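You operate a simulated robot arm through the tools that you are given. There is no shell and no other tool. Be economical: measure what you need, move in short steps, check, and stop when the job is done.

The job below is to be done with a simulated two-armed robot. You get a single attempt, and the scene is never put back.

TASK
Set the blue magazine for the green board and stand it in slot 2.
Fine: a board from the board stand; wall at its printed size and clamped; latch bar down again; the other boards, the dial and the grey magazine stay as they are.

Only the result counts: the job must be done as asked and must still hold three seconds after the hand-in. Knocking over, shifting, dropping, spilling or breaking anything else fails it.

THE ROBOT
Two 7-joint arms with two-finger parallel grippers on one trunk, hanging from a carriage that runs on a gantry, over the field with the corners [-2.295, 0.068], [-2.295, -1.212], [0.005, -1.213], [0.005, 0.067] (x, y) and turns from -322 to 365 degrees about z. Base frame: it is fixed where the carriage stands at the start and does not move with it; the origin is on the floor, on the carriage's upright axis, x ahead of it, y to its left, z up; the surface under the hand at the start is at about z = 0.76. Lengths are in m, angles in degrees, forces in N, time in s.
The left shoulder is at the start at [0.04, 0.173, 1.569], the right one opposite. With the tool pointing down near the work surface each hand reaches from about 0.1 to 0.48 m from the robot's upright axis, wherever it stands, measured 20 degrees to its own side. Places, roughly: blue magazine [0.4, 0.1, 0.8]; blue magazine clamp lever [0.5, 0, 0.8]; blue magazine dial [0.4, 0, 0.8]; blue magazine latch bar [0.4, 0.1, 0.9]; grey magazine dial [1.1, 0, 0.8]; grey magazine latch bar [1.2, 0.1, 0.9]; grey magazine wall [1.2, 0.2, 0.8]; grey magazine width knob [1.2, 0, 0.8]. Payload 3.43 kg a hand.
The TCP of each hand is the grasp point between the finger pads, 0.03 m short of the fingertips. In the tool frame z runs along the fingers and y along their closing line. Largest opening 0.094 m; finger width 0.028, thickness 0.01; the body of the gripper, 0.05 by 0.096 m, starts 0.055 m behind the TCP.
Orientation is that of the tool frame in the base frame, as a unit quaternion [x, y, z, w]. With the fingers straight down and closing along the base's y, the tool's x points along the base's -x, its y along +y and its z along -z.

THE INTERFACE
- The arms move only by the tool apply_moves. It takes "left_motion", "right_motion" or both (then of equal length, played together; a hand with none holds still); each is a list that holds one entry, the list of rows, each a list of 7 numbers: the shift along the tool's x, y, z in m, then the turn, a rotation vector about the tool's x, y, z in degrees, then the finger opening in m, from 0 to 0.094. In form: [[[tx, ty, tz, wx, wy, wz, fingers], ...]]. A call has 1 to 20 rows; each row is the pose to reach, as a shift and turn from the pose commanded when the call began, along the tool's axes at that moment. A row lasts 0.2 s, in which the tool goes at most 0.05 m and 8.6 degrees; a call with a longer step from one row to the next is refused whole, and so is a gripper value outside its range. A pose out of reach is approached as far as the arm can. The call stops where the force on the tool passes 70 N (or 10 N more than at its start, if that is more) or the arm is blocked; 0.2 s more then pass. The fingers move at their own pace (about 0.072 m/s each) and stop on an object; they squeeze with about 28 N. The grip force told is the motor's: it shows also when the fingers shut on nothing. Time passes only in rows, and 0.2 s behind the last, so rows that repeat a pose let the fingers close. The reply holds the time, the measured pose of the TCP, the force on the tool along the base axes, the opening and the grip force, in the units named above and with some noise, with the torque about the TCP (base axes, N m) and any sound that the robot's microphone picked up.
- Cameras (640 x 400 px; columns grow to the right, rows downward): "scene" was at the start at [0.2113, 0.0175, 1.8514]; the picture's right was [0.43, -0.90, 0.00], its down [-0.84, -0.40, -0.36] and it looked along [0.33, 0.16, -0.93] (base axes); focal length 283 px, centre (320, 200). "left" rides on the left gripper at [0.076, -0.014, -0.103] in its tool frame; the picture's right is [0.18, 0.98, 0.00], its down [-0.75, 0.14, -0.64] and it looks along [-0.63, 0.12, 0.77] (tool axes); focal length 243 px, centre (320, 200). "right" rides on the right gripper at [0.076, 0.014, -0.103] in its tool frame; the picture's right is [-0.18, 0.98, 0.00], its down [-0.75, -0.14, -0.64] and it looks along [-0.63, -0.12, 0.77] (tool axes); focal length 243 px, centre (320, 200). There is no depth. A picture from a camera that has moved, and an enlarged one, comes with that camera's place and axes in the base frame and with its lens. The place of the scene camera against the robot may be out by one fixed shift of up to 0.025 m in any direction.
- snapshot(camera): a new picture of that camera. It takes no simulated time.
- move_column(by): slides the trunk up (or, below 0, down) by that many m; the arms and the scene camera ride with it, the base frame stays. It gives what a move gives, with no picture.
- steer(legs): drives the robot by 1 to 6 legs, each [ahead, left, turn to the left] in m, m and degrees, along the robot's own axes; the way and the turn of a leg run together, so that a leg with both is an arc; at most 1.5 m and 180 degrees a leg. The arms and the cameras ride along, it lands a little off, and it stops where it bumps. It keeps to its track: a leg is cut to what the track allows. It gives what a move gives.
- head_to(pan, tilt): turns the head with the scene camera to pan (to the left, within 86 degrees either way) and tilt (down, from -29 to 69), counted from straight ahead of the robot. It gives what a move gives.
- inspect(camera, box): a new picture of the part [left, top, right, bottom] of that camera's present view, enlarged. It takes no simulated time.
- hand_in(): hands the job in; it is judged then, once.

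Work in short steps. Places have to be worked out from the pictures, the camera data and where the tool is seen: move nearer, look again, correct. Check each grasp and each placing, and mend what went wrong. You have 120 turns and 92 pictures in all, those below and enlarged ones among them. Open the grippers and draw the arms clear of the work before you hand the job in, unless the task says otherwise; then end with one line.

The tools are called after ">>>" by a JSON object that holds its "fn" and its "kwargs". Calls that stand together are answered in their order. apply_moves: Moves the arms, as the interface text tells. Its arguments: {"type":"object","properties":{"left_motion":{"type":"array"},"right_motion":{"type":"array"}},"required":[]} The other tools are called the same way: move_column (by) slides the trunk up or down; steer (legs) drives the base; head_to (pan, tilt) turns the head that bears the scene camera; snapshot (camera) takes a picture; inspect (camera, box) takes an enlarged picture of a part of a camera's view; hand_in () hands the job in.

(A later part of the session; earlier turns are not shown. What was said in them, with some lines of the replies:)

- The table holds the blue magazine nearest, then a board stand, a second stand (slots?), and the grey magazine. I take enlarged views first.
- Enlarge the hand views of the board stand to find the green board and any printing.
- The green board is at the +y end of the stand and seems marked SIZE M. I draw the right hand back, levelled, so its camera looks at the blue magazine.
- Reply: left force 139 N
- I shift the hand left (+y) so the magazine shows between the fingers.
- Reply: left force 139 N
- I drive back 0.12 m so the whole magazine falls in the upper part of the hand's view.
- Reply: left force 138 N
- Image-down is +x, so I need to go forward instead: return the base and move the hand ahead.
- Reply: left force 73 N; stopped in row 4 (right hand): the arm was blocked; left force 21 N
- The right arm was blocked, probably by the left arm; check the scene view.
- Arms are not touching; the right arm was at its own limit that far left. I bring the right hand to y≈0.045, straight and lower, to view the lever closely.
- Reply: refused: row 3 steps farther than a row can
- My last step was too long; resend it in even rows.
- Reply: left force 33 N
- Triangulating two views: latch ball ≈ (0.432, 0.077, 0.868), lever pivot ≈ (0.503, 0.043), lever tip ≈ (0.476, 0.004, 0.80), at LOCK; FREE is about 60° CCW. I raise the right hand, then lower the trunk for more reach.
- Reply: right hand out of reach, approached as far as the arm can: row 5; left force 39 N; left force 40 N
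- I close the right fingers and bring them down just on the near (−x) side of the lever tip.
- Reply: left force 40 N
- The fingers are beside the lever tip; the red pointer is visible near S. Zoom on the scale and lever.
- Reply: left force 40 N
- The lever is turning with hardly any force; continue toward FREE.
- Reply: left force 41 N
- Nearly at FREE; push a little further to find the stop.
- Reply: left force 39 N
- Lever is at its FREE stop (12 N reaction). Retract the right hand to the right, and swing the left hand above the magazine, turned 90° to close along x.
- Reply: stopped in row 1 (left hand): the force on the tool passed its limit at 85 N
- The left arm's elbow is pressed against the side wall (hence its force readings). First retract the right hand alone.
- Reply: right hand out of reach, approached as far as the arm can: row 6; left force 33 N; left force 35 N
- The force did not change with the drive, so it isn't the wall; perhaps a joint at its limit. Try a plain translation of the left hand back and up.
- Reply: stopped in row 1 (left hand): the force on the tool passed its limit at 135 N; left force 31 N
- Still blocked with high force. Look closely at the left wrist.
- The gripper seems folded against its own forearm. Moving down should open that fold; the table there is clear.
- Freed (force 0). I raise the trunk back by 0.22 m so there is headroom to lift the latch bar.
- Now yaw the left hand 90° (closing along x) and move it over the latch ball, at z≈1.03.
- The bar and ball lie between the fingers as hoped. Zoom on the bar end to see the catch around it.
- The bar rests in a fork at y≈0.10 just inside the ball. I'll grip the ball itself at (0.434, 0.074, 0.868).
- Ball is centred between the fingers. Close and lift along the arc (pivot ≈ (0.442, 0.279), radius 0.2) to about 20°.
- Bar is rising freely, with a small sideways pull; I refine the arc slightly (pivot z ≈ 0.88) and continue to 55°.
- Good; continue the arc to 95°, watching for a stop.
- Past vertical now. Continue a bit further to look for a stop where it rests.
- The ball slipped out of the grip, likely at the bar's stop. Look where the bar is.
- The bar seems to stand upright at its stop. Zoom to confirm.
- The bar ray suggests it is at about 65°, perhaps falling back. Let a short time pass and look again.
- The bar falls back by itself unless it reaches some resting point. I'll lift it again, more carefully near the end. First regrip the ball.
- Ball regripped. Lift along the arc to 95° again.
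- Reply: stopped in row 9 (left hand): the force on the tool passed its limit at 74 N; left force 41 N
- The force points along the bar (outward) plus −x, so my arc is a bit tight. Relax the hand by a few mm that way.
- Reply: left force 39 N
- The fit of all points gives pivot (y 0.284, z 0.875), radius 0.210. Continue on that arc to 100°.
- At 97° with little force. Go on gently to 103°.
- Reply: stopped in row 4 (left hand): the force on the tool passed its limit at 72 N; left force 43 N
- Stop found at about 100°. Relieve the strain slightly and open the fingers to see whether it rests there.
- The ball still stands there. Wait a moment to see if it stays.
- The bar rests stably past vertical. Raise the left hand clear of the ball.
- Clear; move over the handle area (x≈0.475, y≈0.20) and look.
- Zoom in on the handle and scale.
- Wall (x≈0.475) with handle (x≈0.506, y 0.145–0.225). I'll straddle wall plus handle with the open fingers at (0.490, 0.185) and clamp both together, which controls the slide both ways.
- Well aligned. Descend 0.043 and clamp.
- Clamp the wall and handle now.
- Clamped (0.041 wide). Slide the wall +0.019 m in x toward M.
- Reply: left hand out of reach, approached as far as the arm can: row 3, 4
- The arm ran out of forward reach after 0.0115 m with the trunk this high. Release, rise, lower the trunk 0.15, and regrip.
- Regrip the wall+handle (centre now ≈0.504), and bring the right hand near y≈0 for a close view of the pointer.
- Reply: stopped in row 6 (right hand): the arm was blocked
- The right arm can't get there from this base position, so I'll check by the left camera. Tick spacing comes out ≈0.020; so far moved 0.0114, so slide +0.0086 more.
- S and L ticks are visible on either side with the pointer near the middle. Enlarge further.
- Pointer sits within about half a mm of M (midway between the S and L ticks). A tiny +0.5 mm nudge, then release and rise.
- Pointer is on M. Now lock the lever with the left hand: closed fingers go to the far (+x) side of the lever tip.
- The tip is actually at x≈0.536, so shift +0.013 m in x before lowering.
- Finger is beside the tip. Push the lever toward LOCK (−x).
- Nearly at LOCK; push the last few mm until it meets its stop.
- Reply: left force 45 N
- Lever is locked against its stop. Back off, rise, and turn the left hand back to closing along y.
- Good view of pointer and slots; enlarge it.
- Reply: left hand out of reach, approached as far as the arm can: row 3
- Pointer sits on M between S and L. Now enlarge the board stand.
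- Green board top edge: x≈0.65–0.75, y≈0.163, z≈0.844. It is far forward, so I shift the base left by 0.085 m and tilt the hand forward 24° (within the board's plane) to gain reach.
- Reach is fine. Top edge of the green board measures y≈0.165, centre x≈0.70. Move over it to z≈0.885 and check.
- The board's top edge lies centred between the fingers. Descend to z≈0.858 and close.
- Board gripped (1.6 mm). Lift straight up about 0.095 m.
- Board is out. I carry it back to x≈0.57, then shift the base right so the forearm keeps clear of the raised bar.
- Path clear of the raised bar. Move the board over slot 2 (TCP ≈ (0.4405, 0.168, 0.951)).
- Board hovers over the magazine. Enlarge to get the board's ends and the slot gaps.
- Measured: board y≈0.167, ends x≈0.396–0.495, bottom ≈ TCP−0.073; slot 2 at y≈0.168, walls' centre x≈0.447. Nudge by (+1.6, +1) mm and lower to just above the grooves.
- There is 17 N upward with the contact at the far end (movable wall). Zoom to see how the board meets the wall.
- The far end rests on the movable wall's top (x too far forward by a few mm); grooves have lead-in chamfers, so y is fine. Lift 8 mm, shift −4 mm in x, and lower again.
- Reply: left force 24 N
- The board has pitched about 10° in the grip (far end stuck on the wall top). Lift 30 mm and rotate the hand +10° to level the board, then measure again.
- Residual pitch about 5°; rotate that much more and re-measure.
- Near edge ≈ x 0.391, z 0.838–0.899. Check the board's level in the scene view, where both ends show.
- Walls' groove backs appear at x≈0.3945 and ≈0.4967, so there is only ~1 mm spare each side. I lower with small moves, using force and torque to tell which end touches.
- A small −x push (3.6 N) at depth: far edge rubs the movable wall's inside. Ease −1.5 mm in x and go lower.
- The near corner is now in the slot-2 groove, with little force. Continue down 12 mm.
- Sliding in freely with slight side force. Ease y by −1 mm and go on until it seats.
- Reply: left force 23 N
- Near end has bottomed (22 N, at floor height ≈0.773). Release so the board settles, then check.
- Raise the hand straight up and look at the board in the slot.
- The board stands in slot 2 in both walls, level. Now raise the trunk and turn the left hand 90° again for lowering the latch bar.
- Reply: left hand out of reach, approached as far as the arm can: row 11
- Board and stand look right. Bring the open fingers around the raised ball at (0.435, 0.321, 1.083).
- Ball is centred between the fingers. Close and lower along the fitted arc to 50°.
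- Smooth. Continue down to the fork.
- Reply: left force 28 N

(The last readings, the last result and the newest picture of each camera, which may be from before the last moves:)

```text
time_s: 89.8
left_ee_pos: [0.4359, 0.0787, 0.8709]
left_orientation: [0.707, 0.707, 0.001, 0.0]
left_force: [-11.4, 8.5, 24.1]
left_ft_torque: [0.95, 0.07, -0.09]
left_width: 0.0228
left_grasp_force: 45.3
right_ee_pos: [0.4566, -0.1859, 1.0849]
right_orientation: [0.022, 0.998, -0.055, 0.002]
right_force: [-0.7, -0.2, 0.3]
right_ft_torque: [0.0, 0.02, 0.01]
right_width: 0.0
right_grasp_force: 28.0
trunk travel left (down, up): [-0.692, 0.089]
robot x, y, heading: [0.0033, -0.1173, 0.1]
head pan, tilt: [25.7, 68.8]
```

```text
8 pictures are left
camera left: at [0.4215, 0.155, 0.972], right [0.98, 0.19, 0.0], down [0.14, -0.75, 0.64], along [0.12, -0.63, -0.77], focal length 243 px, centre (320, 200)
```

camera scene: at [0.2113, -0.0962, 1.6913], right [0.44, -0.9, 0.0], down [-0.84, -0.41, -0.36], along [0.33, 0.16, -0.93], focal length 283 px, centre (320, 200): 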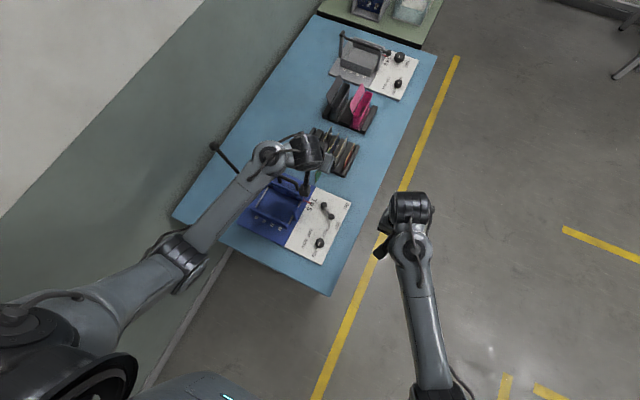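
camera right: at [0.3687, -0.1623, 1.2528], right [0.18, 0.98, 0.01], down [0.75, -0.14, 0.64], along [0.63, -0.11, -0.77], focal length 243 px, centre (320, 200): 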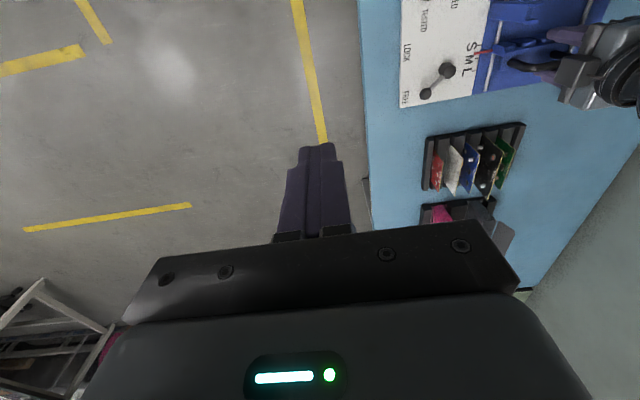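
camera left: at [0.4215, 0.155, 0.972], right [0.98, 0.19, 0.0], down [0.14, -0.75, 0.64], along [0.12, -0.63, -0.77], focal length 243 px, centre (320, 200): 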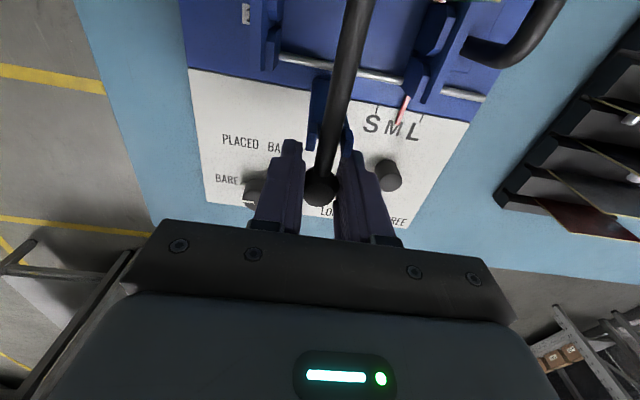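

The bar is down in its fork. Open, rise, and draw the left hand back.

>>> {"fn": "apply_moves", "kwargs": {"left_motion": [[[0, 0, 0, 0, 0, 0, 0.03], [0, 0, 0, 0, 0, 0, 0.06], [0, 0, -0.04, 0, 0, 0, 0.06], [0, 0, -0.08, 0, 0, 0, 0.06], [0, 0, -0.12, 0, 0, 0, 0.06], [0, -0.04, -0.14, 0, 0, 0, 0.06], [0, -0.08, -0.15, 0, 0, 0, 0.06], [0, -0.12, -0.15, 0, 0, 0, 0.06], [0, -0.16, -0.15, 0, 0, 0, 0.06], [0, -0.2, -0.15, 0, 0, 0, 0.06]]]}}

>>> {"fn": "inspect", "kwargs": {"camera": "scene", "box": [225, 165, 355, 285]}}

```text
time_s: 92.0
left_ee_pos: [0.2336, 0.0751, 1.0177]
left_orientation: [0.708, 0.707, 0.0, 0.0]
left_force: [-0.2, -0.7, 0.4]
left_ft_torque: [-0.01, 0.0, -0.01]
left_width: 0.0601
left_grasp_force: 0.1
right_ee_pos: [0.4559, -0.1878, 1.0837]
right_orientation: [0.023, 0.998, -0.056, 0.002]
right_force: [0.3, 0.4, -0.5]
right_ft_torque: [0.02, 0.01, 0.05]
right_width: 0.0
right_grasp_force: 28.2
trunk travel left (down, up): [-0.692, 0.089]
robot x, y, heading: [0.0003, -0.1174, -0.1]
head pan, tilt: [25.7, 68.8]
```

```text
3.33 times, centred on (290, 225) of scene
camera zoom: at [0.2111, -0.0957, 1.8212], right [0.44, -0.9, 0.0], down [-0.84, -0.41, -0.36], along [0.33, 0.16, -0.93], focal length 942 px, centre (420, 117)
```

zoom: 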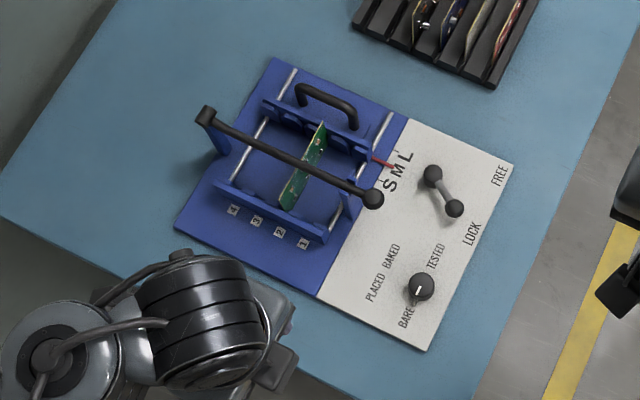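

Bar down as before, lever at LOCK, board under it. Final close check of pointer/lever/board and the dial.

>>> {"fn": "inspect", "kwargs": {"camera": "scene", "box": [270, 188, 325, 228]}}

>>> {"fn": "inspect", "kwargs": {"camera": "scene", "box": [280, 100, 380, 190]}}

```text
10.00 times, centred on (298, 208) of scene
camera zoom: at [0.2111, -0.0957, 1.8212], right [0.44, -0.9, 0.0], down [-0.84, -0.41, -0.36], along [0.33, 0.16, -0.93], focal length 2826 px, centre (545, 120)
```

zoom: 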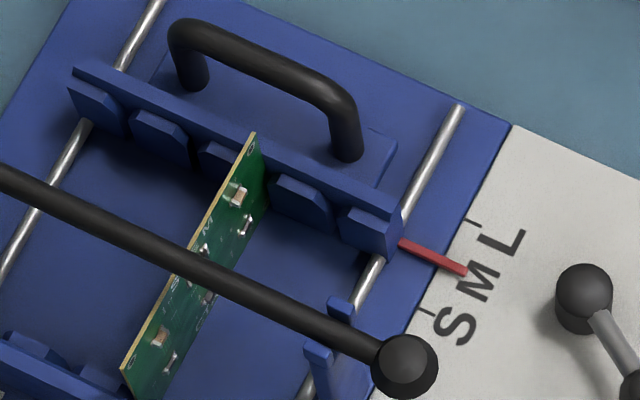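

```text
4.44 times, centred on (330, 145) of scene
camera zoom: at [0.2111, -0.0957, 1.8212], right [0.44, -0.9, 0.0], down [-0.84, -0.41, -0.36], along [0.33, 0.16, -0.93], focal length 1256 px, centre (276, 444)
```

zoom: 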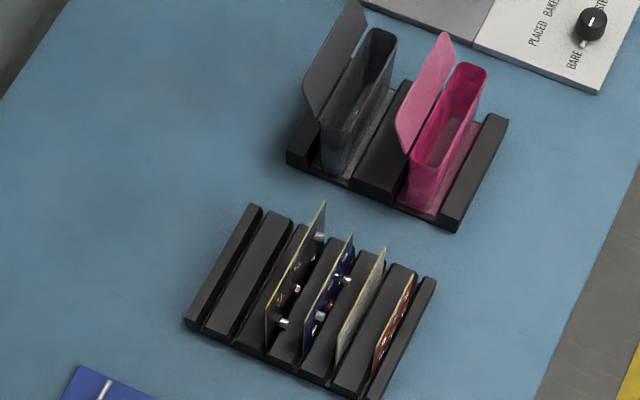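

Pointer on M, lever at LOCK, green board seated in slot 2 under the closed bar, and the other boards untouched. Both hands are clear, so I hand in.

>>> {"fn": "hand_in", "kwargs": {}}

```text
The job is handed in.
```

The job is handed in: the blue magazine's wall is set to M and clamped, the green board stands in slot 2, and the latch bar is down again. I read the green board's printed size as M. The last pictures showed the other four boards in their places, and nothing touched either dial or the grey magazine.
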